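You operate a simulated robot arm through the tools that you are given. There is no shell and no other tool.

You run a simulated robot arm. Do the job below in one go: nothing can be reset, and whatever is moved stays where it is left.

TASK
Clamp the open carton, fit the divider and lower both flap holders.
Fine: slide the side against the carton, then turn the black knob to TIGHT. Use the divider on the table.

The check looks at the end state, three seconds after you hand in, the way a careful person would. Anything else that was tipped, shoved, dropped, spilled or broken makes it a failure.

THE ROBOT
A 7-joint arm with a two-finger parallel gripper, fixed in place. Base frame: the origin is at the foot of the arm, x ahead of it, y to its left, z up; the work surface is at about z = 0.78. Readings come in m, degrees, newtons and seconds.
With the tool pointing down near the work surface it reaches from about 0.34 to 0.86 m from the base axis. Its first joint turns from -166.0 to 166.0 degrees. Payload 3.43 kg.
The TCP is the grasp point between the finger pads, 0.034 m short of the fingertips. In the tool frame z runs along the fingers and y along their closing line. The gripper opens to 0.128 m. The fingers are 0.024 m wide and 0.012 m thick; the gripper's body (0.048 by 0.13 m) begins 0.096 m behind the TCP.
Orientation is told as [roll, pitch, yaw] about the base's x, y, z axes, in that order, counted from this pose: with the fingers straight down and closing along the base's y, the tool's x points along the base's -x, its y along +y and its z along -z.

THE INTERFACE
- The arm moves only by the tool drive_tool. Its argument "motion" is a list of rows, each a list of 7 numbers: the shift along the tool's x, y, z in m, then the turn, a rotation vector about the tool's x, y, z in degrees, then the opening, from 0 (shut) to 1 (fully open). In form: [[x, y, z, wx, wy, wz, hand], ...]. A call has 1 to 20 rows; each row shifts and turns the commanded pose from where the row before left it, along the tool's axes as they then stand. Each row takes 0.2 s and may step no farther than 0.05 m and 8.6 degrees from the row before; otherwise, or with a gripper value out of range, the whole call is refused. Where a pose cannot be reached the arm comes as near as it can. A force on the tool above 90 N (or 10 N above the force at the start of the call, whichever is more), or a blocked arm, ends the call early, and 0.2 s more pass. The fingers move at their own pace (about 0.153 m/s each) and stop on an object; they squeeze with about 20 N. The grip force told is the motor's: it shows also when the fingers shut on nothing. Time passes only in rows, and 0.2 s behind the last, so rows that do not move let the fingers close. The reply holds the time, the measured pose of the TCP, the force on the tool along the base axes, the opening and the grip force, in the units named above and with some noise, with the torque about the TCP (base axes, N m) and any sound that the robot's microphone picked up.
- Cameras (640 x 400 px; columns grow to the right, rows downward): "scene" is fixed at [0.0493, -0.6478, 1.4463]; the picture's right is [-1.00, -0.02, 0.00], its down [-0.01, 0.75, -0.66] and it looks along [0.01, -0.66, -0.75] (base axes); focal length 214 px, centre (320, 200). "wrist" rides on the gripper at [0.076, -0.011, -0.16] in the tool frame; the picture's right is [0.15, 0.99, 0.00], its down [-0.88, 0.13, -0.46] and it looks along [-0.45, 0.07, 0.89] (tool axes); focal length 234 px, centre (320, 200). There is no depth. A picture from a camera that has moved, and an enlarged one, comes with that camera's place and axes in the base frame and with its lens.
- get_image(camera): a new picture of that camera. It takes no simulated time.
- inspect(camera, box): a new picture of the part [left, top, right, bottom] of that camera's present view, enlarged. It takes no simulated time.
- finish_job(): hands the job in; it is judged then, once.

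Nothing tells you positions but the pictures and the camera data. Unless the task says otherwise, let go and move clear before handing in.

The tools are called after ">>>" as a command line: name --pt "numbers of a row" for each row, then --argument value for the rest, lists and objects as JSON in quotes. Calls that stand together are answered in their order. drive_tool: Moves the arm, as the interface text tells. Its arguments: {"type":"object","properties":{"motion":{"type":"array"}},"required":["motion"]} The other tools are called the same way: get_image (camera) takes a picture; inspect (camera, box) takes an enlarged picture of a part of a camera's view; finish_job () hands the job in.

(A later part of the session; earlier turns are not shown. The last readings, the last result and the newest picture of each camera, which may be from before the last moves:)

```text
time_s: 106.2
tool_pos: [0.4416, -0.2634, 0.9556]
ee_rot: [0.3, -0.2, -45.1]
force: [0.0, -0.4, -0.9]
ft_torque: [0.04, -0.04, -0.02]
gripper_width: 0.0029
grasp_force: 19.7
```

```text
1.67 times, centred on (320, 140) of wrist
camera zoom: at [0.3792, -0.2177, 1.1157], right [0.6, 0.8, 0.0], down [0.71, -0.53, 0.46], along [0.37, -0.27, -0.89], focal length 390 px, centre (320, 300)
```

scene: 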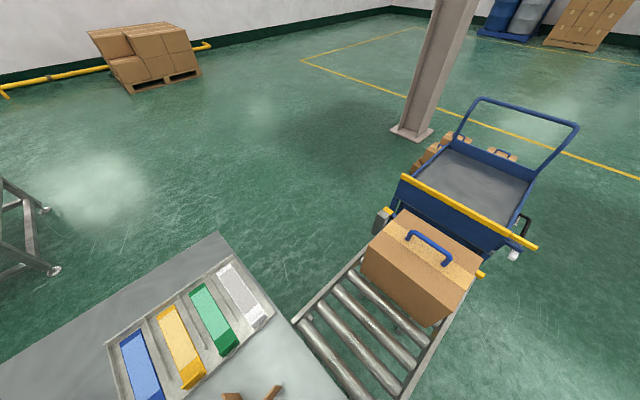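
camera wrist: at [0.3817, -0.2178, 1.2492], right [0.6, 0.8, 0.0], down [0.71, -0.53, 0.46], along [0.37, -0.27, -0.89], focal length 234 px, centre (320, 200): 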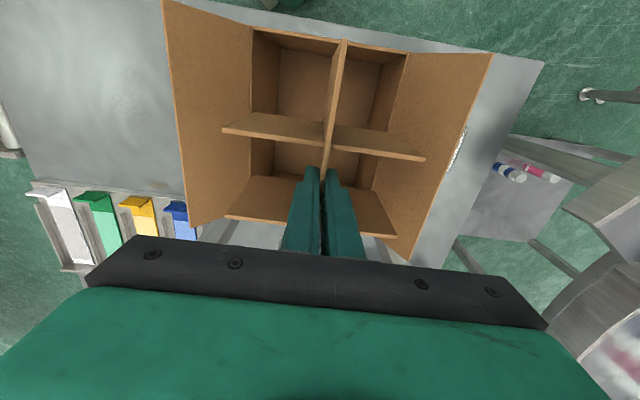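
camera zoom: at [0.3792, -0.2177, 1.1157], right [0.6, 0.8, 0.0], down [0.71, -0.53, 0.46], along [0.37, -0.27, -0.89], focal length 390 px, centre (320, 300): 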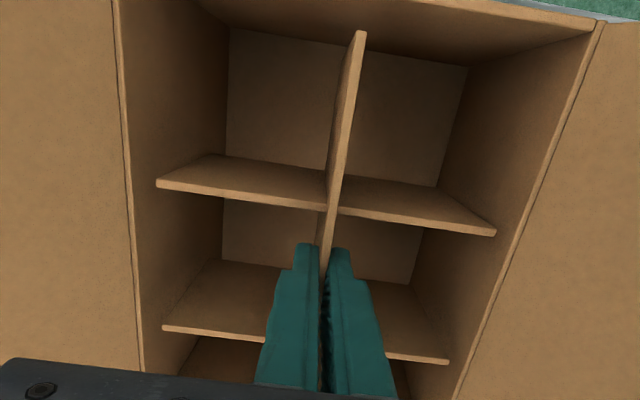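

>>> drive_tool --pt "0 0 0.015 0 0 0 0" --pt "0 0 0 0 0 0 0"

>>> drive_tool --pt "0 0 0.012 0 0 0 0" --pt "0 0 0 0 0 0 0"

>>> drive_tool --pt "0 0 0.01 0 0 0 0" --pt "0 0 0 0 0 0 0"

```text
time_s: 106.8
tool_pos: [0.4397, -0.2647, 0.9411]
ee_rot: [0.2, -0.1, -45.4]
force: [0.0, 0.0, -0.9]
ft_torque: [-0.01, -0.01, 0.0]
gripper_width: 0.0032
grasp_force: 19.9
```

```text
time_s: 107.4
tool_pos: [0.442, -0.2653, 0.9278]
ee_rot: [0.2, -0.1, -45.2]
force: [-0.1, -0.5, 0.0]
ft_torque: [-0.01, 0.0, -0.01]
gripper_width: 0.0031
grasp_force: 20.1
```

```text
time_s: 108.0
tool_pos: [0.4416, -0.2635, 0.9193]
ee_rot: [0.2, -0.2, -45.1]
force: [0.2, -0.5, -0.8]
ft_torque: [-0.01, -0.01, -0.02]
gripper_width: 0.0031
grasp_force: 19.9
```

No deviation so far and forces near zero. About 2 cm remain.

>>> drive_tool --pt "0 0 0.008 0 0 0 0" --pt "0 0 0 0 0 0 0"

>>> drive_tool --pt "0 0 0.006 0 0 0 0" --pt "0 0 0 0 0 0 0"

>>> drive_tool --pt "0 0 0.004 0 0 0 0" --pt "0 0 0 0 0 0 0"

>>> inspect --camera "wrist" --box '[160, 20, 480, 260]'

```text
time_s: 108.6
tool_pos: [0.4426, -0.2638, 0.9102]
ee_rot: [0.3, -0.2, -45.1]
force: [0.8, 0.6, -1.0]
ft_torque: [-0.02, 0.01, 0.03]
gripper_width: 0.0033
grasp_force: 19.9
```

```text
time_s: 109.2
tool_pos: [0.4397, -0.265, 0.9051]
ee_rot: [0.2, -0.1, -45.1]
force: [1.0, 0.4, 0.2]
ft_torque: [-0.03, 0.0, -0.02]
gripper_width: 0.0033
grasp_force: 20.3
```

```text
time_s: 109.8
tool_pos: [0.4419, -0.2656, 0.9012]
ee_rot: [0.2, -0.1, -45.1]
force: [0.3, -0.6, -0.3]
ft_torque: [-0.01, 0.0, 0.0]
gripper_width: 0.0031
grasp_force: 20.2
```

```text
1.67 times, centred on (320, 140) of wrist
camera zoom: at [0.3798, -0.2183, 1.0611], right [0.6, 0.8, 0.0], down [0.71, -0.53, 0.46], along [0.37, -0.27, -0.89], focal length 390 px, centre (320, 300)
```

zoom: 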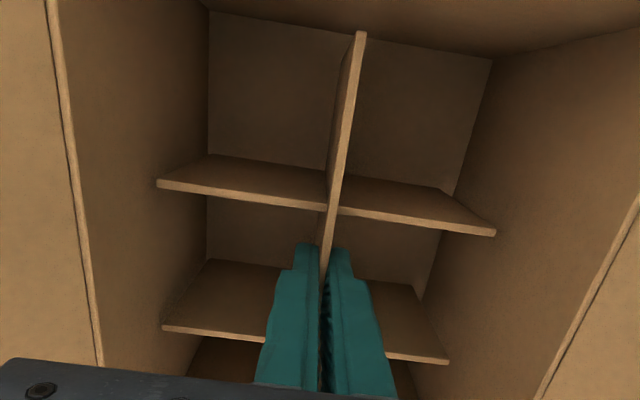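

The divider sits slightly close to the -v wall at the floor. I'll shift it 3 mm toward +v and go down until it touches.

>>> drive_tool --pt "0 0.003 0 0 0 0 0" --pt "0 0 0.003 0 0 0 0" --pt "0 0 0 0 0 0 0"

>>> drive_tool --pt "0 0 0.002 0 0 0 0" --pt "0 0 0 0 0 0 0"

>>> drive_tool --pt "0 0 0.002 0 0 0 0" --pt "0 0 0 0 0 0 0"

```text
time_s: 110.6
tool_pos: [0.443, -0.2613, 0.8978]
ee_rot: [0.3, -0.1, -45.1]
force: [0.7, -0.6, -1.5]
ft_torque: [0.04, 0.04, 0.01]
gripper_width: 0.0031
grasp_force: 20.1
```

```text
time_s: 111.2
tool_pos: [0.4443, -0.2628, 0.8955]
ee_rot: [0.1, -0.2, -45.1]
force: [0.0, 1.1, 5.8]
ft_torque: [0.4, 0.46, 0.07]
gripper_width: 0.0031
grasp_force: 20.4
```

```text
time_s: 111.8
tool_pos: [0.4427, -0.2626, 0.8943]
ee_rot: [0.1, -0.2, -45.3]
force: [-0.7, -4.4, 17.7]
ft_torque: [-0.16, 0.03, -0.05]
gripper_width: 0.0032
grasp_force: 20.1
```

The divider is on the carton floor, with an 18 N vertical load. I'll ease off, open slightly and retreat straight up.

>>> drive_tool --pt "0 0 -0.0015 0 0 0 0" --pt "0 0 0 0 0 0 0.1" --pt "0 0 0 0 0 0 0.2" --pt "0 0 0 0 0 0 0.25" --pt "0 0 -0.02 0 0 0 0.25" --pt "0 0 -0.04 0 0 0 0.25" --pt "0 0 -0.045 0 0 0 0.25" --pt "0 0 -0.045 0 0 0 0.25" --pt "0 0 -0.045 0 0 0 0.25" --pt "0 0 -0.045 0 0 0 0.25" --pt "0 0 -0.045 0 0 0 0.25"

>>> get_image --camera "wrist"

>>> inspect --camera "wrist" --box '[160, 20, 480, 260]'

```text
time_s: 114.2
tool_pos: [0.4422, -0.2626, 1.1804]
ee_rot: [0.2, -0.1, -45.1]
force: [-0.5, -0.2, -0.1]
ft_torque: [0.01, -0.01, -0.01]
gripper_width: 0.0321
grasp_force: 0.0
```

```text
taken
camera wrist: at [0.3802, -0.2168, 1.3399], right [0.6, 0.8, 0.0], down [0.71, -0.53, 0.46], along [0.37, -0.27, -0.89], focal length 234 px, centre (320, 200)
```

wrist: 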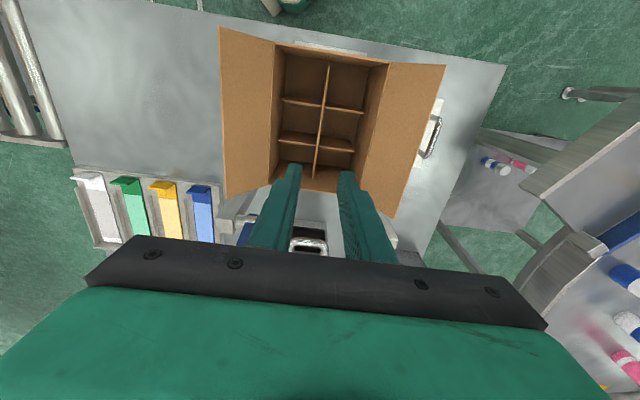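

```text
1.67 times, centred on (320, 140) of wrist
camera zoom: at [0.3802, -0.2168, 1.3399], right [0.6, 0.8, 0.0], down [0.71, -0.53, 0.46], along [0.37, -0.27, -0.89], focal length 390 px, centre (320, 300)
```

zoom: 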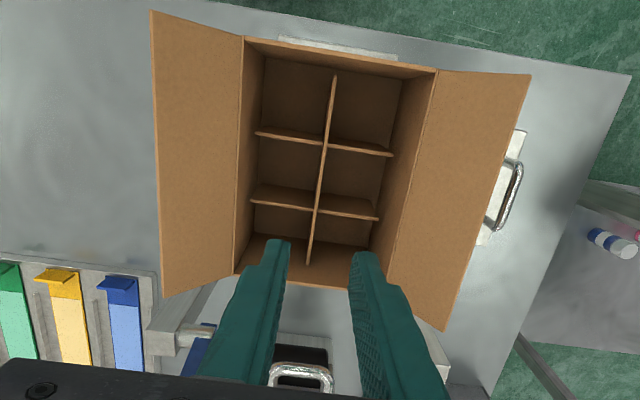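

The divider is seated squarely in the carton. Now the flap holders: I'll move outward along -u and look down at the levers.

>>> drive_tool --pt "0 0 -0.045 0 0 0 0.5" --pt "0 0 -0.045 0 0 0 0.5" --pt "-0.045 0 -0.01 0 0 0 0.5" --pt "-0.045 0 0 0 0 0 0.5" --pt "-0.045 0 0 0 0 0 0.5" --pt "-0.045 0 0 0 0 0 0.5" --pt "0 0 0 0 0 0 0.5"

>>> get_image --camera "wrist"

>>> inspect --camera "wrist" --box '[160, 40, 480, 240]'

```text
time_s: 115.8
tool_pos: [0.5697, -0.3917, 1.2823]
ee_rot: [0.3, -0.1, -45.1]
force: [-0.1, 1.6, -0.4]
ft_torque: [-0.09, -0.02, -0.02]
gripper_width: 0.0639
grasp_force: 0.1
```

```text
taken
camera wrist: at [0.5081, -0.3445, 1.4417], right [0.6, 0.8, 0.0], down [0.71, -0.53, 0.46], along [0.37, -0.27, -0.89], focal length 234 px, centre (320, 200)
```

wrist: 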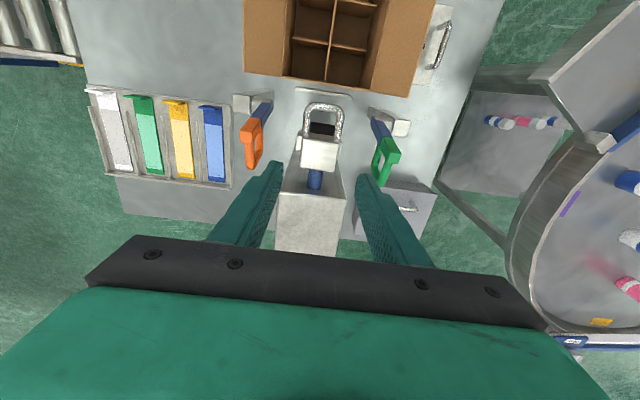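

```text
2.00 times, centred on (320, 140) of wrist
camera zoom: at [0.5081, -0.3445, 1.4417], right [0.6, 0.8, 0.0], down [0.71, -0.53, 0.46], along [0.37, -0.27, -0.89], focal length 468 px, centre (320, 320)
```

zoom: 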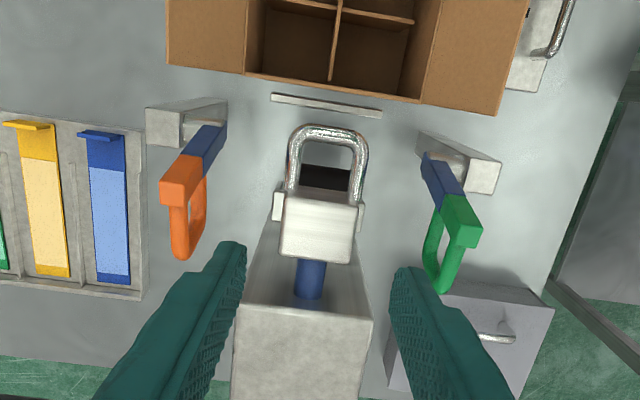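

Now the layout is clear. Each lever pivots on a post about the v axis and leans outward, with its loop handle on the outer face, so it should swing toward the carton over the flap. I'll take a side profile view from the -v side to get the pivot and handle heights.

>>> drive_tool --pt "0 0 0 0 0 -8.2 1" --pt "0 0 0 0 0 -8.2 1" --pt "0 0 0 0 0 -8.2 1" --pt "0 0 0 0 0 -8.2 1" --pt "0 0 0 0 0 -8.2 1" --pt "0 0 0 0 0 -8.2 1" --pt "0 0 0 0 0 -8.2 1" --pt "0 0 0 0 0 -8.2 1" --pt "0 0 0 0 0 -8.2 1" --pt "0 0 0 0 0 -7.2 1" --pt "0.0455 0 0 0 0 0 1" --pt "0.0455 0 0 0 0 0 1" --pt "0.0455 0 0 0 0 0 1" --pt "0.0455 0 0 0 0 0 1" --pt "0.0455 0 0 0 0 0 1" --pt "0 0 0 0 -8.5 0 1" --pt "0 0 0 0 -8.5 0 1" --pt "0 0 0 0 -8.5 0 1" --pt "0 0 0 0 -8.5 0 1"

>>> get_image --camera "wrist"

>>> inspect --camera "wrist" --box '[160, 0, 480, 200]'

```text
time_s: 119.8
tool_pos: [0.3868, -0.5217, 1.2618]
ee_rot: [2.0, -33.0, 35.0]
force: [-0.3, 0.0, 0.9]
ft_torque: [-0.06, 0.02, -0.01]
gripper_width: 0.128
grasp_force: 0.1
```

```text
taken
camera wrist: at [0.2745, -0.6212, 1.3543], right [-0.68, 0.73, -0.05], down [0.33, 0.37, 0.87], along [0.65, 0.57, -0.5], focal length 234 px, centre (320, 200)
```

wrist: 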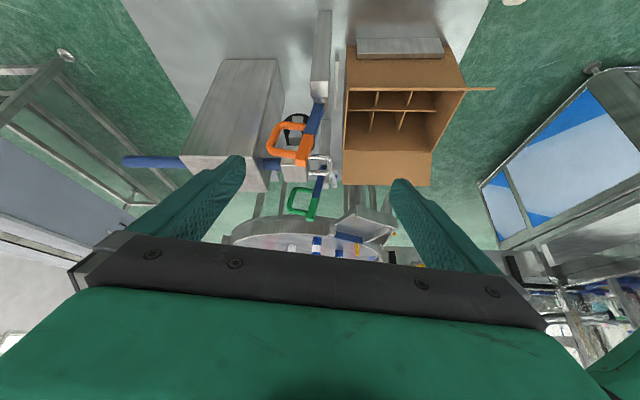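

```text
2.00 times, centred on (320, 100) of wrist
camera zoom: at [0.2745, -0.6212, 1.3543], right [-0.68, 0.73, -0.05], down [0.33, 0.37, 0.87], along [0.65, 0.57, -0.5], focal length 468 px, centre (320, 400)
```

zoom: 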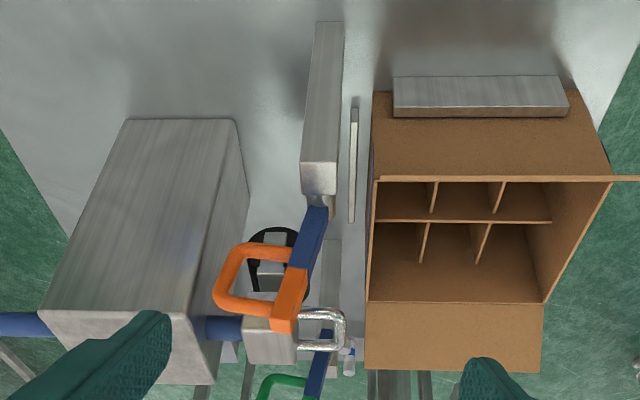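

From this profile the orange pivot is near z=0.99, the arm is about 0.14 m long and leans about 8° outward, and its loop bar is near u=-0.735, v=0.031, z=1.08. I'll grip that bar from above, closing along v, and guide the lever over. First I'll position above it.

>>> drive_tool --pt "0 0 0 0 8.5 0 0.35" --pt "0 0 0 0 8.5 0 0.35" --pt "0 0 0 0 8.5 0 0.35" --pt "0 0 0 0 8.5 0 0.35" --pt "0 0 0 0 0 8.2 0.35" --pt "0 0 0 0 0 8.2 0.35" --pt "0 0 0 0 0 8.2 0.35" --pt "0 0 0 0 0 8.2 0.35" --pt "0 0 0 0 0 8.2 0.35" --pt "0 0 0 0 0 8.2 0.35" --pt "0 0 0 0 0 8.2 0.35" --pt "0 0 0 0 0 8.2 0.35" --pt "0 0 0 0 0 8.2 0.35" --pt "0 0 0 0 0 7.2 0.35" --pt "-0.0309 0.0422 0 0 0 0 0.35" --pt "-0.0309 0.0422 0 0 0 0 0.35" --pt "-0.0309 0.0422 0 0 0 0 0.35" --pt "0 0 0 0 0 0 0.35"

>>> get_image --camera "wrist"

>>> inspect --camera "wrist" --box '[220, 60, 420, 220]'

```text
refused: row 15 steps farther than a row can; nothing moved
```

```text
taken
camera wrist: at [0.2745, -0.6212, 1.3543], right [-0.68, 0.73, -0.05], down [0.33, 0.37, 0.87], along [0.65, 0.57, -0.5], focal length 234 px, centre (320, 200)
```

wrist: 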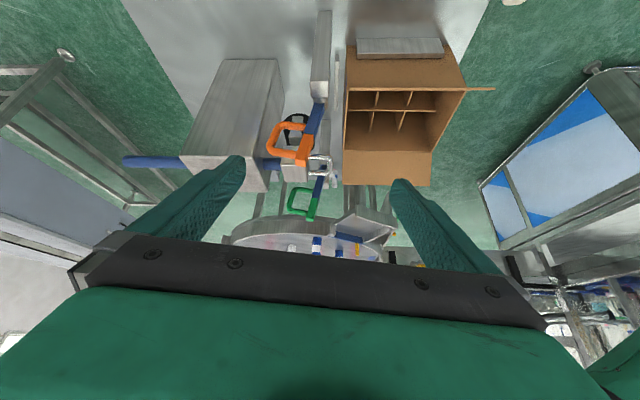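

```text
2.50 times, centred on (320, 140) of wrist
camera zoom: at [0.2745, -0.6212, 1.3543], right [-0.68, 0.73, -0.05], down [0.33, 0.37, 0.87], along [0.65, 0.57, -0.5], focal length 585 px, centre (320, 350)
```

zoom: 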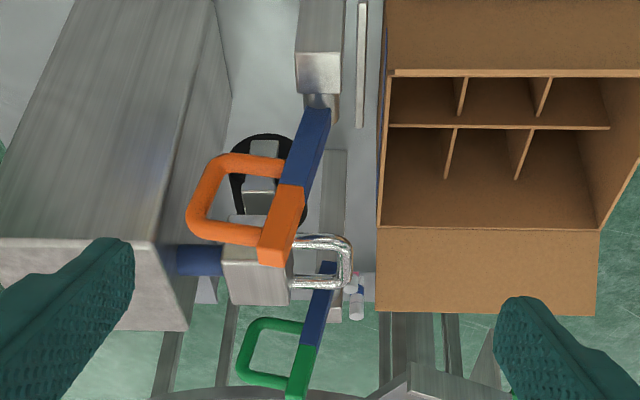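

The call was refused because of an oversized step, and nothing moved. I'll repeat it with smaller steps.

>>> drive_tool --pt "0 0 0 0 8.5 0 0.35" --pt "0 0 0 0 8.5 0 0.35" --pt "0 0 0 0 8.5 0 0.35" --pt "0 0 0 0 8.5 0 0.35" --pt "0 0 0 0 0 8.2 0.35" --pt "0 0 0 0 0 8.2 0.35" --pt "0 0 0 0 0 8.2 0.35" --pt "0 0 0 0 0 8.2 0.35" --pt "0 0 0 0 0 8.2 0.35" --pt "0 0 0 0 0 8.2 0.35" --pt "0 0 0 0 0 8.2 0.35" --pt "0 0 0 0 0 8.2 0.35" --pt "0 0 0 0 0 8.2 0.35" --pt "0 0 0 0 0 7.2 0.35" --pt "-0.0232 0.0317 0 0 0 0 0.35" --pt "-0.0232 0.0317 0 0 0 0 0.35" --pt "-0.0232 0.0317 0 0 0 0 0.35" --pt "-0.0232 0.0317 0 0 0 0 0.35" --pt "0 0 0 0 0 0 0.35"

>>> get_image --camera "wrist"

>>> inspect --camera "wrist" --box '[220, 60, 420, 220]'

```text
time_s: 123.8
tool_pos: [0.5373, -0.5007, 1.2798]
ee_rot: [0.2, -0.2, -45.1]
force: [0.0, -0.3, -0.4]
ft_torque: [0.01, 0.03, -0.02]
gripper_width: 0.0449
grasp_force: 0.0
```

```text
taken
camera wrist: at [0.4769, -0.4546, 1.4401], right [0.6, 0.8, 0.0], down [0.71, -0.53, 0.46], along [0.37, -0.27, -0.89], focal length 234 px, centre (320, 200)
```

wrist: 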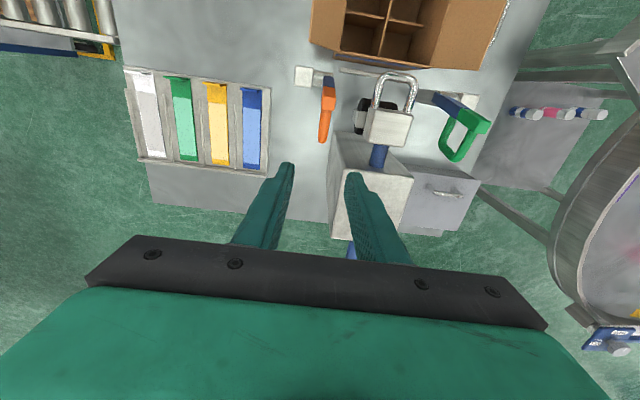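

```text
2.50 times, centred on (320, 140) of wrist
camera zoom: at [0.4769, -0.4546, 1.4401], right [0.6, 0.8, 0.0], down [0.71, -0.53, 0.46], along [0.37, -0.27, -0.89], focal length 585 px, centre (320, 350)
```

zoom: 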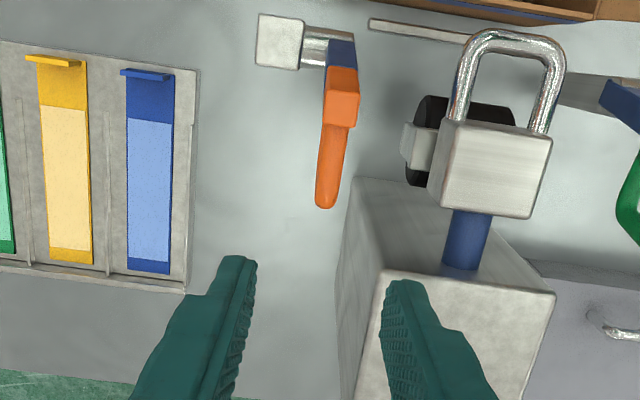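

The bar is at v≈0.0315. I'll correct by 5 mm and descend to straddle it.

>>> drive_tool --pt "0 0.0055 0.03 0 0 0 0.35" --pt "0 0 0.04 0 0 0 0.35" --pt "0 0 0.04 0 0 0 0.35" --pt "0 0 0.04 0 0 0 0.35" --pt "0 0 0.02 0 0 0 0.35" --pt "0 0 0.015 0 0 0 0.35" --pt "0 0 0 0 0 0 0.35"

>>> get_image --camera "wrist"

>>> inspect --camera "wrist" --box '[220, 60, 420, 260]'

```text
time_s: 125.4
tool_pos: [0.5438, -0.4966, 1.096]
ee_rot: [0.2, -0.1, -45.2]
force: [0.6, -0.2, -0.5]
ft_torque: [0.03, -0.01, -0.03]
gripper_width: 0.0447
grasp_force: 0.0
```

```text
taken
camera wrist: at [0.482, -0.4495, 1.2556], right [0.6, 0.8, 0.0], down [0.71, -0.53, 0.46], along [0.37, -0.27, -0.89], focal length 234 px, centre (320, 200)
```

wrist: 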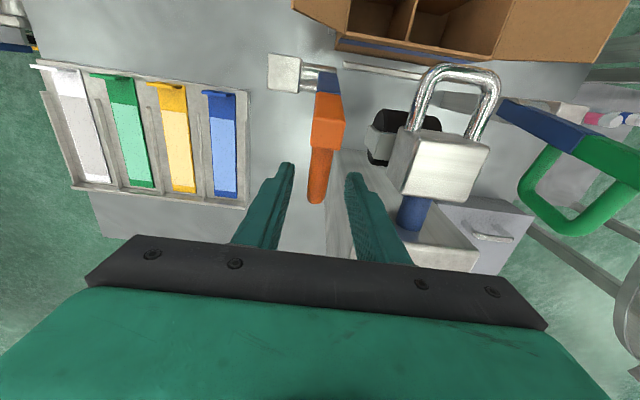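

```text
2.00 times, centred on (320, 160) of wrist
camera zoom: at [0.482, -0.4495, 1.2556], right [0.6, 0.8, 0.0], down [0.71, -0.53, 0.46], along [0.37, -0.27, -0.89], focal length 468 px, centre (320, 280)
```

zoom: 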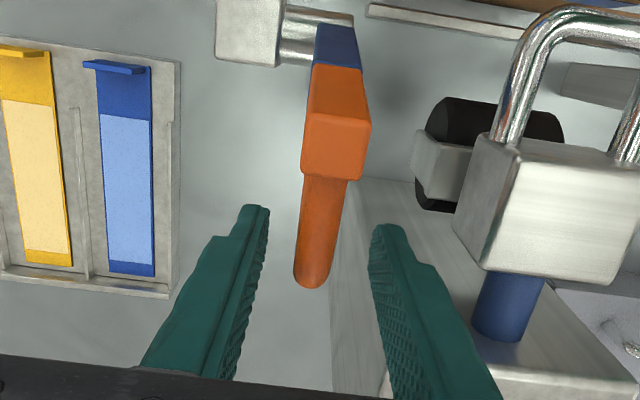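

The bar lies right between the pads. Closing on it.

>>> drive_tool --pt "0 -0.001 0 0 0 0 0.2" --pt "0 0 0 0 0 0 0.1" --pt "0 0 0 0 0 0 0.05" --pt "0 0 0 0 0 0 0.05"

>>> inspect --camera "wrist" --box '[220, 60, 420, 260]'

```text
time_s: 126.4
tool_pos: [0.5425, -0.4966, 1.0958]
ee_rot: [0.2, -0.1, -45.2]
force: [-14.3, -12.7, 0.6]
ft_torque: [-0.23, 0.41, 0.13]
gripper_width: 0.0174
grasp_force: 9.4
```

```text
2.00 times, centred on (320, 160) of wrist
camera zoom: at [0.4812, -0.4507, 1.2558], right [0.6, 0.8, 0.0], down [0.71, -0.53, 0.46], along [0.37, -0.27, -0.89], focal length 468 px, centre (320, 280)
```

zoom: 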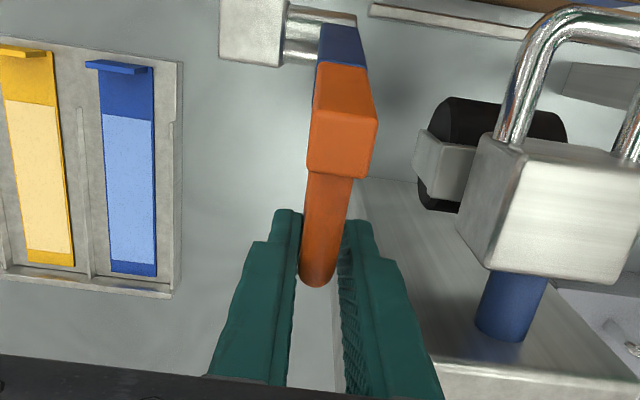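

The left pad touched first, with some side load. I'll shift 2–3 mm in -v so both pads hold evenly.

>>> drive_tool --pt "0 -0.0015 0 0 0 0 0.05" --pt "0 -0.001 0 0 0 0 0.0" --pt "0 0 0 0 0 0 0.0"

>>> inspect --camera "wrist" --box '[220, 60, 420, 260]'

```text
time_s: 127.2
tool_pos: [0.5406, -0.4977, 1.0971]
ee_rot: [0.2, -0.1, -45.3]
force: [-19.0, -12.4, 1.5]
ft_torque: [-0.16, 1.03, 0.08]
gripper_width: 0.0129
grasp_force: 45.0
```

```text
2.00 times, centred on (320, 160) of wrist
camera zoom: at [0.4798, -0.4524, 1.2557], right [0.6, 0.8, 0.0], down [0.71, -0.53, 0.46], along [0.37, -0.27, -0.89], focal length 468 px, centre (320, 280)
```

zoom: 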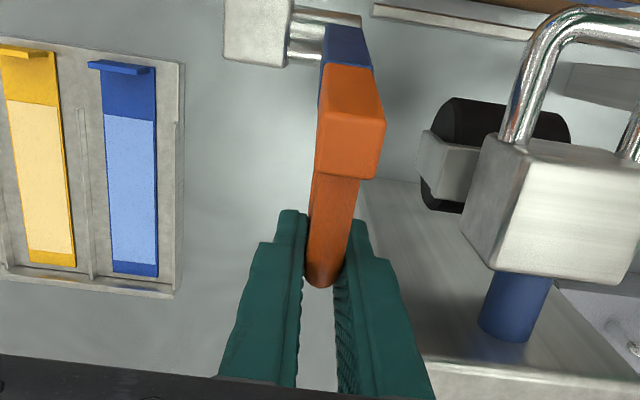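

The pads now hold the bar. I'll relieve the remaining side load and swing the lever along its arc in small steps, watching forces.

>>> drive_tool --pt "0 -0.0015 0 0 0 0 0.05" --pt "0.0101 0 -0.0064 0 0 0 0.05" --pt "0.0102 0 -0.0053 0 0 0 0.05" --pt "0 0 0 0 0 0 0.05"

>>> inspect --camera "wrist" --box '[220, 60, 420, 260]'

```text
time_s: 128.2
tool_pos: [0.5274, -0.4852, 1.1069]
ee_rot: [0.2, -0.2, -45.0]
force: [8.1, -7.7, -2.5]
ft_torque: [-1.69, -0.22, -0.1]
gripper_width: 0.0129
grasp_force: 45.1
```

```text
2.00 times, centred on (320, 160) of wrist
camera zoom: at [0.4659, -0.4391, 1.2667], right [0.6, 0.8, 0.0], down [0.71, -0.53, 0.46], along [0.37, -0.27, -0.89], focal length 468 px, centre (320, 280)
```

zoom: 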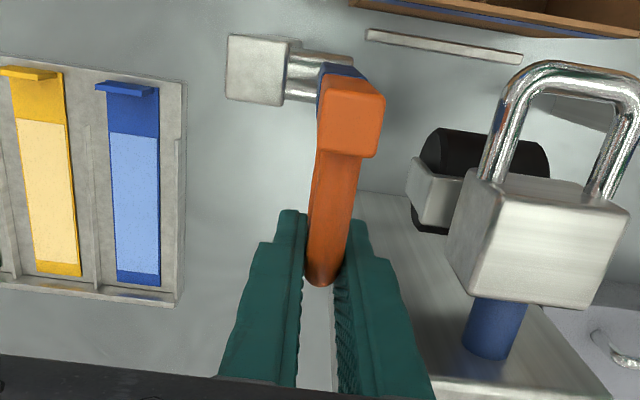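

The lever follows with light resistance. Continuing the arc.

>>> drive_tool --pt "0.0107 0 -0.0044 0 0 0 0.05" --pt "0.0109 0 -0.0035 0 0 0 0.05" --pt "0.0113 0 -0.0025 0 0 0 0.05" --pt "0.0114 0 -0.0015 0 0 0 0.05"

>>> inspect --camera "wrist" --box '[220, 60, 420, 260]'

```text
time_s: 129.2
tool_pos: [0.4953, -0.4541, 1.1189]
ee_rot: [0.3, -0.2, -45.1]
force: [8.5, -5.0, 3.3]
ft_torque: [-1.0, -0.69, 0.0]
gripper_width: 0.0129
grasp_force: 45.3
```

```text
2.00 times, centred on (320, 160) of wrist
camera zoom: at [0.4345, -0.4074, 1.2791], right [0.6, 0.8, 0.0], down [0.71, -0.53, 0.46], along [0.37, -0.27, -0.89], focal length 468 px, centre (320, 280)
```

zoom: 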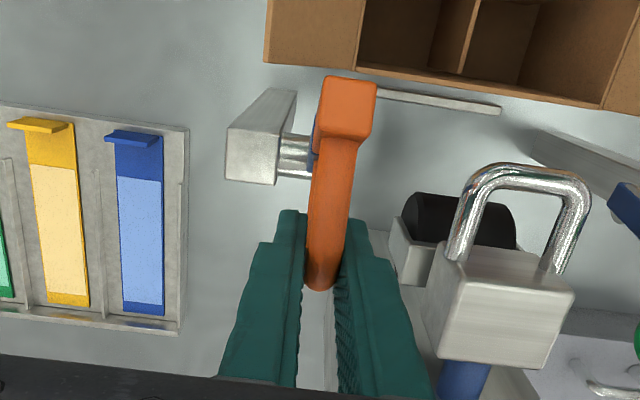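

>>> drive_tool --pt "0.0115 0 0.0005 0 0 0 0.05" --pt "0.0114 0 0.0015 0 0 0 0.05" --pt "0.0113 0 0.0025 0 0 0 0.05" --pt "0.0109 0 0.0035 0 0 0 0.05"

>>> inspect --camera "wrist" --box '[220, 60, 420, 260]'

```text
time_s: 130.2
tool_pos: [0.4627, -0.4219, 1.1114]
ee_rot: [0.1, -0.1, -45.0]
force: [7.4, -1.7, 12.4]
ft_torque: [-0.88, -0.77, 0.01]
gripper_width: 0.0127
grasp_force: 44.6
```

```text
2.00 times, centred on (320, 160) of wrist
camera zoom: at [0.4022, -0.3751, 1.2712], right [0.6, 0.8, 0.0], down [0.71, -0.53, 0.46], along [0.37, -0.27, -0.89], focal length 468 px, centre (320, 280)
```

zoom: 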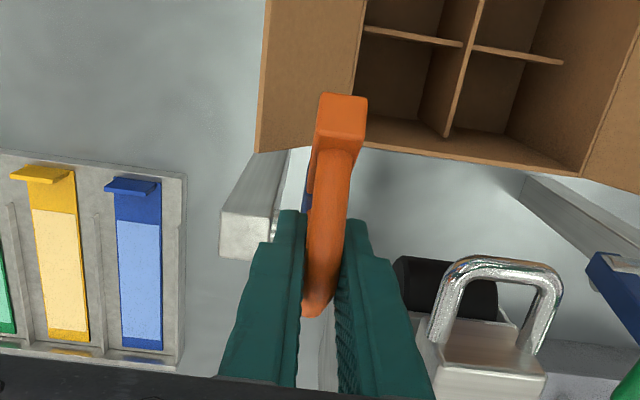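

>>> drive_tool --pt "0.0107 0 0.0044 0 0 0 0.05" --pt "0.0102 0 0.0053 0 0 0 0.05" --pt "0.0097 0 0.0062 0 0 0 0.05" --pt "0.0091 0 0.007 0 0 0 0.05"

>>> get_image --camera "wrist"

>>> inspect --camera "wrist" --box '[220, 60, 420, 260]'

```text
time_s: 131.2
tool_pos: [0.436, -0.3944, 1.0889]
ee_rot: [0.1, -0.3, -45.0]
force: [9.7, -3.5, 12.0]
ft_torque: [-1.39, -1.23, 0.13]
gripper_width: 0.0129
grasp_force: 44.6
```

```text
taken
camera wrist: at [0.3746, -0.3473, 1.2483], right [0.6, 0.8, 0.0], down [0.71, -0.53, 0.46], along [0.37, -0.27, -0.89], focal length 234 px, centre (320, 200)
```

wrist: 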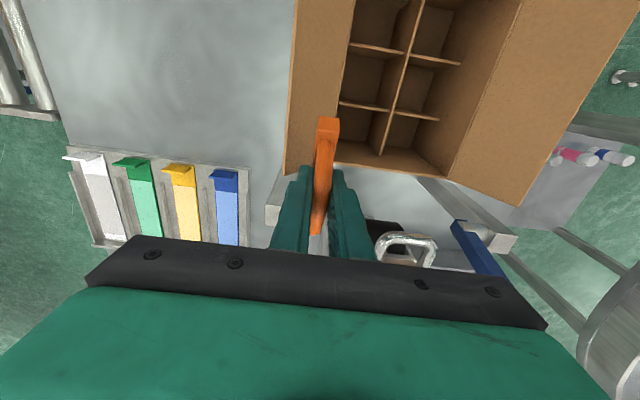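

```text
2.00 times, centred on (320, 160) of wrist
camera zoom: at [0.3746, -0.3473, 1.2483], right [0.6, 0.8, 0.0], down [0.71, -0.53, 0.46], along [0.37, -0.27, -0.89], focal length 468 px, centre (320, 280)
```

zoom: 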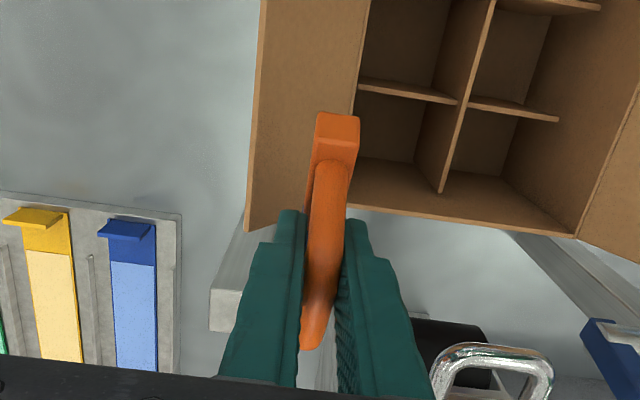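

>>> drive_tool --pt "0.0085 0 0.0078 0 0 0 0.05" --pt "0.0078 0 0.0085 0 0 0 0.05" --pt "0 0 0 0 0 0 0.05"

>>> drive_tool --pt "0.007 0 0.0091 0 0 0 0.05" --pt "0.0031 0 0.0049 0 0 0 0.05" --pt "0 0 0 0 0 0 0.05"

>>> inspect --camera "wrist" --box '[220, 60, 420, 260]'

```text
time_s: 132.0
tool_pos: [0.4236, -0.3813, 1.0722]
ee_rot: [0.2, -0.3, -45.1]
force: [3.1, 0.1, 5.0]
ft_torque: [-0.48, -0.51, 0.17]
gripper_width: 0.0126
grasp_force: 45.0
```

```text
time_s: 132.8
tool_pos: [0.4166, -0.3736, 1.0574]
ee_rot: [0.1, -0.1, -45.2]
force: [0.8, -4.2, 10.1]
ft_torque: [-0.97, -0.87, 0.22]
gripper_width: 0.0127
grasp_force: 44.7
```

```text
2.00 times, centred on (320, 160) of wrist
camera zoom: at [0.3553, -0.328, 1.2173], right [0.6, 0.8, 0.0], down [0.71, -0.53, 0.46], along [0.37, -0.27, -0.89], focal length 468 px, centre (320, 280)
```

zoom: 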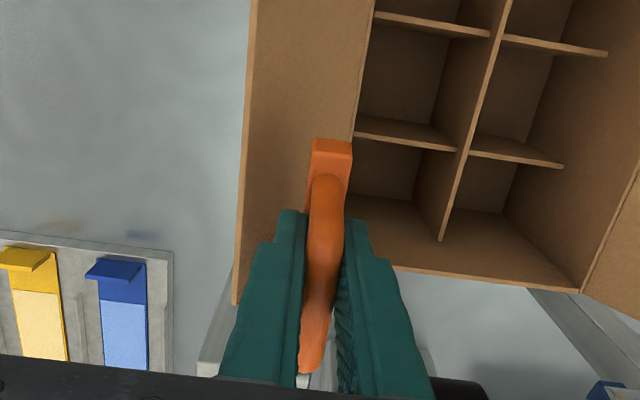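

>>> drive_tool --pt "0.0052 0 0.0086 0 0 0 0.05" --pt "0 0 0 0 0 0 0.05"

>>> drive_tool --pt "0.0045 0 0.009 0 0 0 0.05" --pt "0 0 0 0 0 0 0.05"

>>> inspect --camera "wrist" --box '[220, 60, 420, 260]'

```text
time_s: 133.4
tool_pos: [0.413, -0.3705, 1.049]
ee_rot: [0.2, -0.2, -45.2]
force: [-3.0, -5.1, 10.2]
ft_torque: [-0.91, -0.82, 0.25]
gripper_width: 0.0127
grasp_force: 44.8
```

```text
time_s: 134.0
tool_pos: [0.4093, -0.3684, 1.0413]
ee_rot: [0.2, -0.1, -45.0]
force: [-4.9, -10.7, 8.6]
ft_torque: [-0.86, -0.82, 0.38]
gripper_width: 0.0126
grasp_force: 45.1
```

```text
2.00 times, centred on (320, 160) of wrist
camera zoom: at [0.3487, -0.3214, 1.2002], right [0.6, 0.8, 0.0], down [0.71, -0.53, 0.46], along [0.37, -0.27, -0.89], focal length 468 px, centre (320, 280)
```

zoom: 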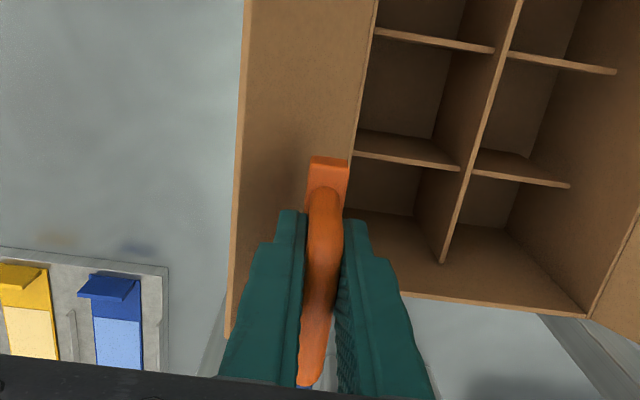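

The lever should be about horizontal now. I'll relieve the side load and check whether there's a stop.

>>> drive_tool --pt "0 -0.001 0 0 0 0 0.05" --pt "0.002 0 0.0045 0 0 0 0.05" --pt "0 0 0 0 0 0 0.05"

>>> drive_tool --pt "0.0015 0 0.0047 0 0 0 0.05" --pt "0 0 0 0 0 0 0.05"

>>> get_image --camera "wrist"

```text
time_s: 134.8
tool_pos: [0.4089, -0.3663, 1.0368]
ee_rot: [0.2, -0.4, -45.0]
force: [11.6, -4.8, 39.4]
ft_torque: [-0.23, -0.05, 0.1]
gripper_width: 0.013
grasp_force: 45.1
```

```text
time_s: 135.3
tool_pos: [0.4092, -0.3663, 1.0369]
ee_rot: [0.1, -0.9, -45.0]
force: [-2.4, 2.0, 25.1]
ft_torque: [0.99, 0.96, 0.05]
gripper_width: 0.0126
grasp_force: 45.1
stopped in row 2: the force on the tool passed its limit at 92 N (the readings are from after the stop); the commanded pose is now the measured one
```

```text
taken
camera wrist: at [0.3463, -0.3187, 1.196], right [0.6, 0.8, 0.0], down [0.71, -0.53, 0.47], along [0.38, -0.28, -0.88], focal length 234 px, centre (320, 200)
```

wrist: 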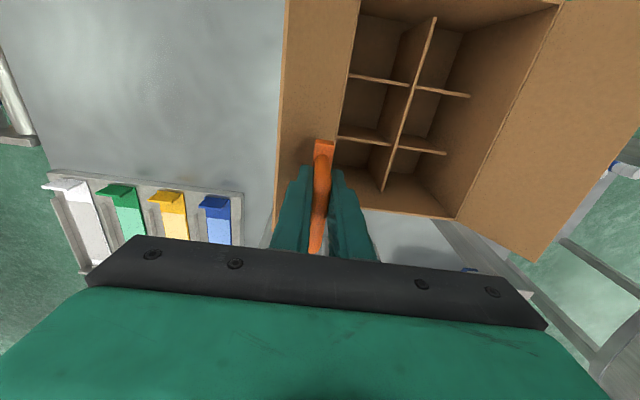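

I hit a firm stop with the lever horizontal. I'll release it, rise and check that it stays down.

>>> drive_tool --pt "0 0 -0.001 0 0 0 0.05" --pt "0 0 0 0 0 0 0.2" --pt "0 0 0 0 0 0 0.35" --pt "0 0 0 0 0 0 0.35" --pt "0 0 -0.03 0 0 0 0.35" --pt "0 0 -0.045 0 0 0 0.35" --pt "0 0 -0.045 0 0 0 0.35" --pt "0 0 -0.045 0 0 0 0.35" --pt "0 0 -0.045 0 0 0 0.35" --pt "0 0 -0.03 0 0 0 0.35" --pt "0 0 0 0 0 0 0.35"

>>> get_image --camera "wrist"

>>> inspect --camera "wrist" --box '[200, 0, 480, 240]'

```text
time_s: 137.7
tool_pos: [0.4069, -0.3649, 1.2773]
ee_rot: [0.0, -0.7, -45.0]
force: [-0.3, 0.7, 0.1]
ft_torque: [-0.01, -0.01, 0.03]
gripper_width: 0.0445
grasp_force: 0.2
```

```text
taken
camera wrist: at [0.3447, -0.3178, 1.4361], right [0.6, 0.8, 0.0], down [0.71, -0.53, 0.47], along [0.37, -0.28, -0.88], focal length 234 px, centre (320, 200)
```

wrist: 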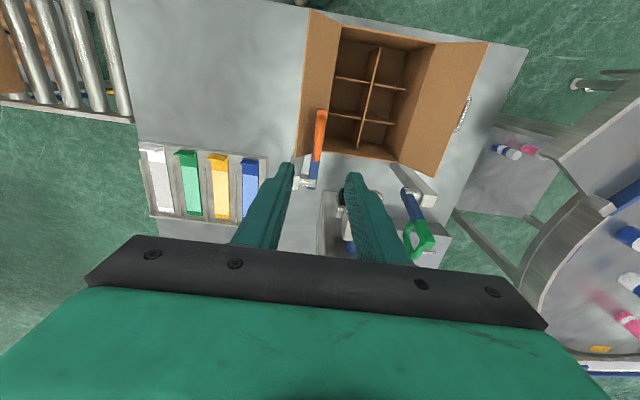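

```text
1.67 times, centred on (340, 120) of wrist
camera zoom: at [0.3447, -0.3178, 1.4361], right [0.6, 0.8, 0.0], down [0.71, -0.53, 0.47], along [0.37, -0.28, -0.88], focal length 390 px, centre (287, 333)
```

zoom: 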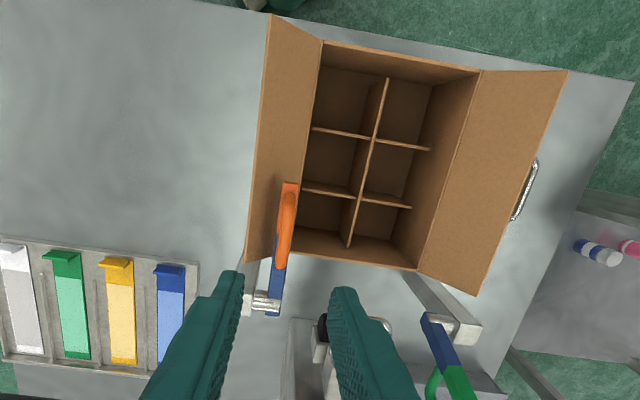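

The orange holder is down over its flap and stays. Now I'll move above the green lever.

>>> drive_tool --pt "-0.0313 0.0317 0 0 0.7 0 0.35" --pt "-0.0313 0.0317 0 0 0 0 0.35" --pt "-0.0313 0.0317 0 0 0 0 0.35" --pt "-0.0313 0.0317 0 0 0 0 0.35" --pt "-0.0313 0.0317 0 0 0 0 0.35" --pt "-0.0313 0.0317 0 0 0 0 0.35" --pt "0 0 0 0 0 0 0.35"

>>> get_image --camera "wrist"

>>> inspect --camera "wrist" --box '[220, 60, 420, 220]'

```text
time_s: 139.3
tool_pos: [0.6739, -0.3629, 1.2774]
ee_rot: [0.1, -0.1, -45.0]
force: [0.3, -0.5, 0.2]
ft_torque: [0.01, 0.0, 0.03]
gripper_width: 0.0446
grasp_force: 0.1
```

```text
taken
camera wrist: at [0.6128, -0.3164, 1.4369], right [0.6, 0.8, 0.0], down [0.71, -0.53, 0.46], along [0.37, -0.27, -0.89], focal length 234 px, centre (320, 200)
```

wrist: 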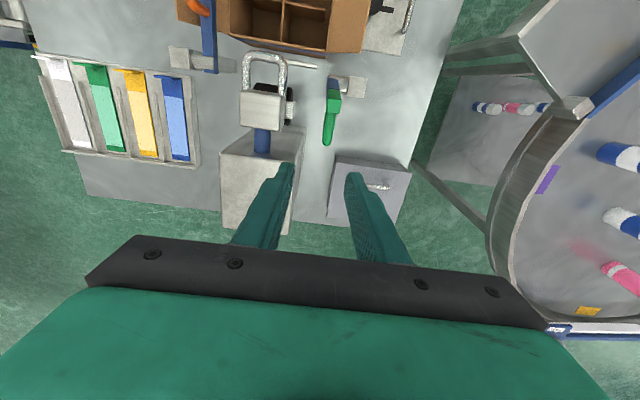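

```text
2.50 times, centred on (320, 140) of wrist
camera zoom: at [0.6128, -0.3164, 1.4369], right [0.6, 0.8, 0.0], down [0.71, -0.53, 0.46], along [0.37, -0.27, -0.89], focal length 585 px, centre (320, 350)
```

zoom: 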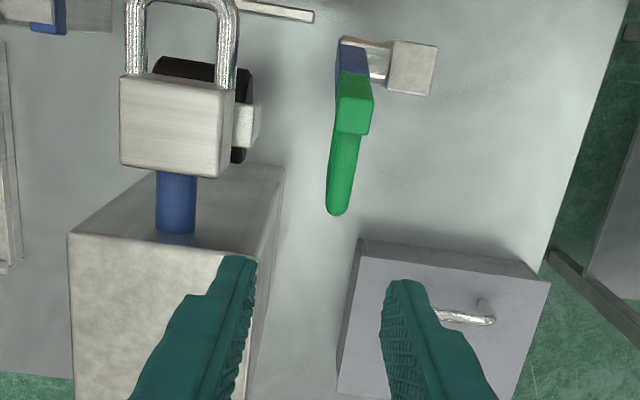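

The green loop bar is near v≈0.23, u≈-0.735, mirroring the orange one. I'll correct and descend.

>>> drive_tool --pt "-0.001 0.0095 0.03 0 0 0 0.35" --pt "0 0 0.04 0 0 0 0.35" --pt "0 0 0.04 0 0 0 0.35" --pt "0 0 0.04 0 0 0 0.35" --pt "0 0 0.02 0 0 0 0.35" --pt "0 0 0.012 0 0 0 0.35" --pt "0 0 0 0 0 0 0.35"

>>> inspect --camera "wrist" --box '[220, 60, 420, 260]'

```text
time_s: 140.9
tool_pos: [0.6818, -0.3561, 1.0942]
ee_rot: [0.1, -0.2, -45.1]
force: [0.2, 0.7, -0.3]
ft_torque: [0.01, -0.01, 0.03]
gripper_width: 0.0449
grasp_force: 0.0
```

```text
2.00 times, centred on (320, 160) of wrist
camera zoom: at [0.6205, -0.3111, 1.2549], right [0.6, 0.8, 0.0], down [0.71, -0.53, 0.46], along [0.37, -0.27, -0.89], focal length 468 px, centre (320, 280)
```

zoom: 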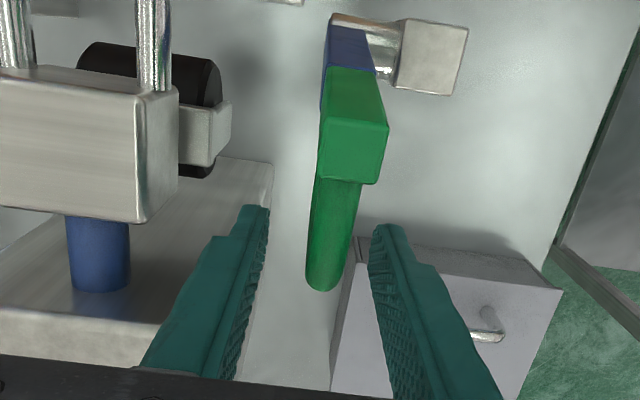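

The bar is between the pads, about 2 mm toward +v. I'll adjust and close.

>>> drive_tool --pt "0 0.0015 0 0 0 0 0.25" --pt "0 0 0 0 0 0 0.15" --pt "0 0 0 0 0 0 0.05" --pt "0 0 0 0 0 0 0.05" --pt "0 0 0 0 0 0 0.05"

>>> inspect --camera "wrist" --box '[220, 60, 420, 260]'

```text
time_s: 142.1
tool_pos: [0.6828, -0.3569, 1.0941]
ee_rot: [0.0, -0.1, -45.0]
force: [-7.6, -4.0, -1.8]
ft_torque: [-0.21, 0.24, 0.03]
gripper_width: 0.0129
grasp_force: 45.3
```

```text
2.00 times, centred on (320, 160) of wrist
camera zoom: at [0.6209, -0.3104, 1.255], right [0.6, 0.8, 0.0], down [0.71, -0.53, 0.46], along [0.37, -0.27, -0.89], focal length 468 px, centre (320, 280)
```

zoom: 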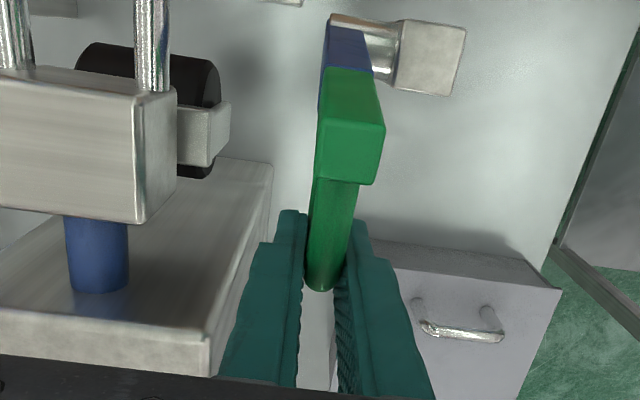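

The grip on the green bar is even. I'll swing it along the same arc that worked for the orange lever.

>>> drive_tool --pt "0.0101 0 -0.0064 0 0 0 0.05" --pt "0.0102 0 -0.0053 0 0 0 0.05" --pt "0.0107 0 -0.0044 0 0 0 0.05" --pt "0.0109 0 -0.0035 0 0 0 0.05" --pt "0.0113 0 -0.0025 0 0 0 0.05" --pt "0.0114 0 -0.0015 0 0 0 0.05"

>>> drive_tool --pt "0.0115 0 0.0005 0 0 0 0.05" --pt "0.0114 0 0.0015 0 0 0 0.05" --pt "0.0113 0 0.0025 0 0 0 0.05" --pt "0.0109 0 0.0035 0 0 0 0.05"

>>> inspect --camera "wrist" --box '[220, 60, 420, 260]'

```text
time_s: 143.5
tool_pos: [0.6363, -0.3123, 1.1185]
ee_rot: [0.1, 0.0, -45.1]
force: [-0.7, -16.9, 2.6]
ft_torque: [-1.06, -0.73, -0.09]
gripper_width: 0.0128
grasp_force: 44.7
```

```text
time_s: 144.5
tool_pos: [0.604, -0.2787, 1.1103]
ee_rot: [0.1, 0.1, -45.0]
force: [-7.9, -9.6, 1.7]
ft_torque: [-0.09, -0.16, -0.02]
gripper_width: 0.0138
grasp_force: 6.4
```

```text
2.00 times, centred on (320, 160) of wrist
camera zoom: at [0.5432, -0.2324, 1.2707], right [0.6, 0.8, 0.0], down [0.71, -0.53, 0.46], along [0.37, -0.27, -0.89], focal length 468 px, centre (320, 280)
```

zoom: 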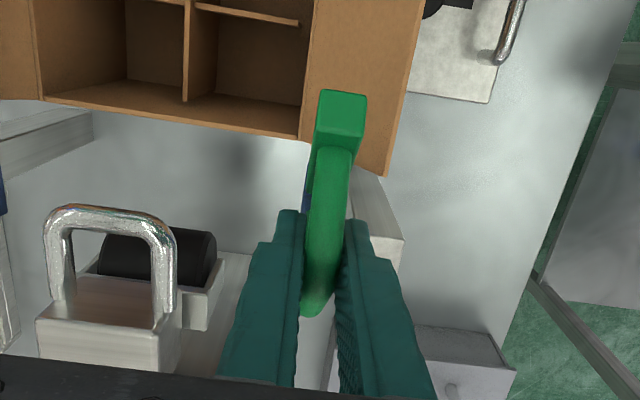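

>>> drive_tool --pt "0 -0.001 0 0 0 0 0.0" --pt "0.0107 0 0.0044 0 0 0 0.0" --pt "0.0102 0 0.0053 0 0 0 0.0"

>>> drive_tool --pt "0.0097 0 0.0062 0 0 0 0.0" --pt "0.0091 0 0.007 0 0 0 0.0" --pt "0 0 0 0 0 0 0"

>>> inspect --camera "wrist" --box '[220, 60, 420, 260]'

```text
time_s: 145.3
tool_pos: [0.5892, -0.2647, 1.1021]
ee_rot: [0.1, -0.1, -44.8]
force: [-1.8, -10.2, 8.6]
ft_torque: [-0.89, -0.86, -0.18]
gripper_width: 0.0126
grasp_force: 45.3
```

```text
time_s: 146.1
tool_pos: [0.5759, -0.25, 1.0876]
ee_rot: [0.1, 0.0, -45.1]
force: [-4.7, -6.9, 16.3]
ft_torque: [-0.97, -0.97, 0.0]
gripper_width: 0.0129
grasp_force: 44.9
```

```text
2.00 times, centred on (320, 160) of wrist
camera zoom: at [0.5148, -0.2046, 1.2484], right [0.6, 0.8, 0.0], down [0.71, -0.53, 0.46], along [0.37, -0.27, -0.89], focal length 468 px, centre (320, 280)
```

zoom: 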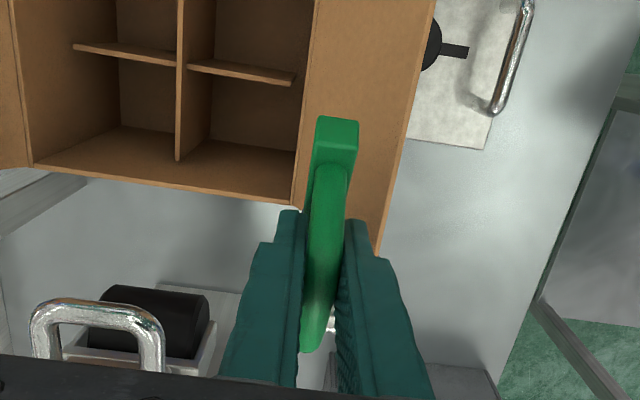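

Good so far. Now the final part of the arc, slowly, as the arm reaches the flap.

>>> drive_tool --pt "0.0085 0 0.0078 0 0 0 0" --pt "0.0078 0 0.0085 0 0 0 0" --pt "0 0 0 0 0 0 0"

>>> drive_tool --pt "0.007 0 0.0091 0 0 0 0" --pt "0.0031 0 0.0049 0 0 0 0" --pt "0 0 0 0 0 0 0"

>>> drive_tool --pt "0.0052 0 0.0086 0 0 0 0" --pt "0 0 0 0 0 0 0"

>>> inspect --camera "wrist" --box '[220, 60, 420, 260]'

```text
time_s: 146.9
tool_pos: [0.5633, -0.2393, 1.0706]
ee_rot: [0.1, -0.1, -44.8]
force: [3.7, -2.8, 10.8]
ft_torque: [-0.96, -1.06, -0.16]
gripper_width: 0.0129
grasp_force: 44.8
```

```text
time_s: 147.7
tool_pos: [0.5574, -0.2312, 1.0593]
ee_rot: [0.1, -0.2, -44.9]
force: [6.6, 3.2, 11.1]
ft_torque: [-0.89, -0.87, -0.08]
gripper_width: 0.0127
grasp_force: 45.0
```

```text
time_s: 148.3
tool_pos: [0.5545, -0.228, 1.0489]
ee_rot: [0.0, 0.1, -45.0]
force: [6.5, 4.6, 8.3]
ft_torque: [-0.86, -0.67, -0.08]
gripper_width: 0.0129
grasp_force: 45.0
```

```text
2.00 times, centred on (320, 160) of wrist
camera zoom: at [0.4925, -0.1823, 1.2086], right [0.6, 0.8, 0.0], down [0.71, -0.53, 0.46], along [0.37, -0.27, -0.89], focal length 468 px, centre (320, 280)
```

zoom: 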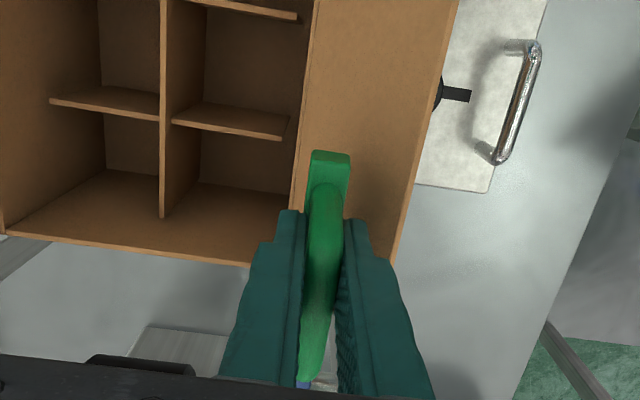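

>>> drive_tool --pt "0.0045 0.0005 0.007 0 0 0 0" --pt "0 0 0 0 0 0 0"

>>> drive_tool --pt "0.001 0 0.003 0 0 0 0" --pt "0 0 0 0 0 0 0"

```text
time_s: 148.9
tool_pos: [0.5505, -0.2257, 1.04]
ee_rot: [0.0, -0.2, -45.0]
force: [8.3, -3.1, 7.4]
ft_torque: [-0.88, -0.83, 0.05]
gripper_width: 0.0125
grasp_force: 44.8
```

```text
time_s: 149.5
tool_pos: [0.55, -0.2252, 1.0397]
ee_rot: [0.2, -0.1, -45.0]
force: [3.7, -3.4, 9.3]
ft_torque: [-0.88, -0.87, 0.04]
gripper_width: 0.013
grasp_force: 45.3
```

>>> drive_tool --pt "0.0005 0 0.002 0 0 0 0" --pt "0 0 0 0 0 0 0"

>>> drive_tool --pt "0 0 0.002 0 0 0 0" --pt "0 0 0 0 0 0 0"

```text
time_s: 150.1
tool_pos: [0.5505, -0.2244, 1.0365]
ee_rot: [0.1, -0.1, -45.0]
force: [-0.7, -4.0, 18.1]
ft_torque: [-0.75, -0.74, 0.07]
gripper_width: 0.0128
grasp_force: 45.1
```

```text
time_s: 150.7
tool_pos: [0.549, -0.224, 1.0367]
ee_rot: [0.2, -0.3, -45.0]
force: [-5.2, -4.5, 48.8]
ft_torque: [-0.87, -0.44, 0.04]
gripper_width: 0.0129
grasp_force: 44.4
```

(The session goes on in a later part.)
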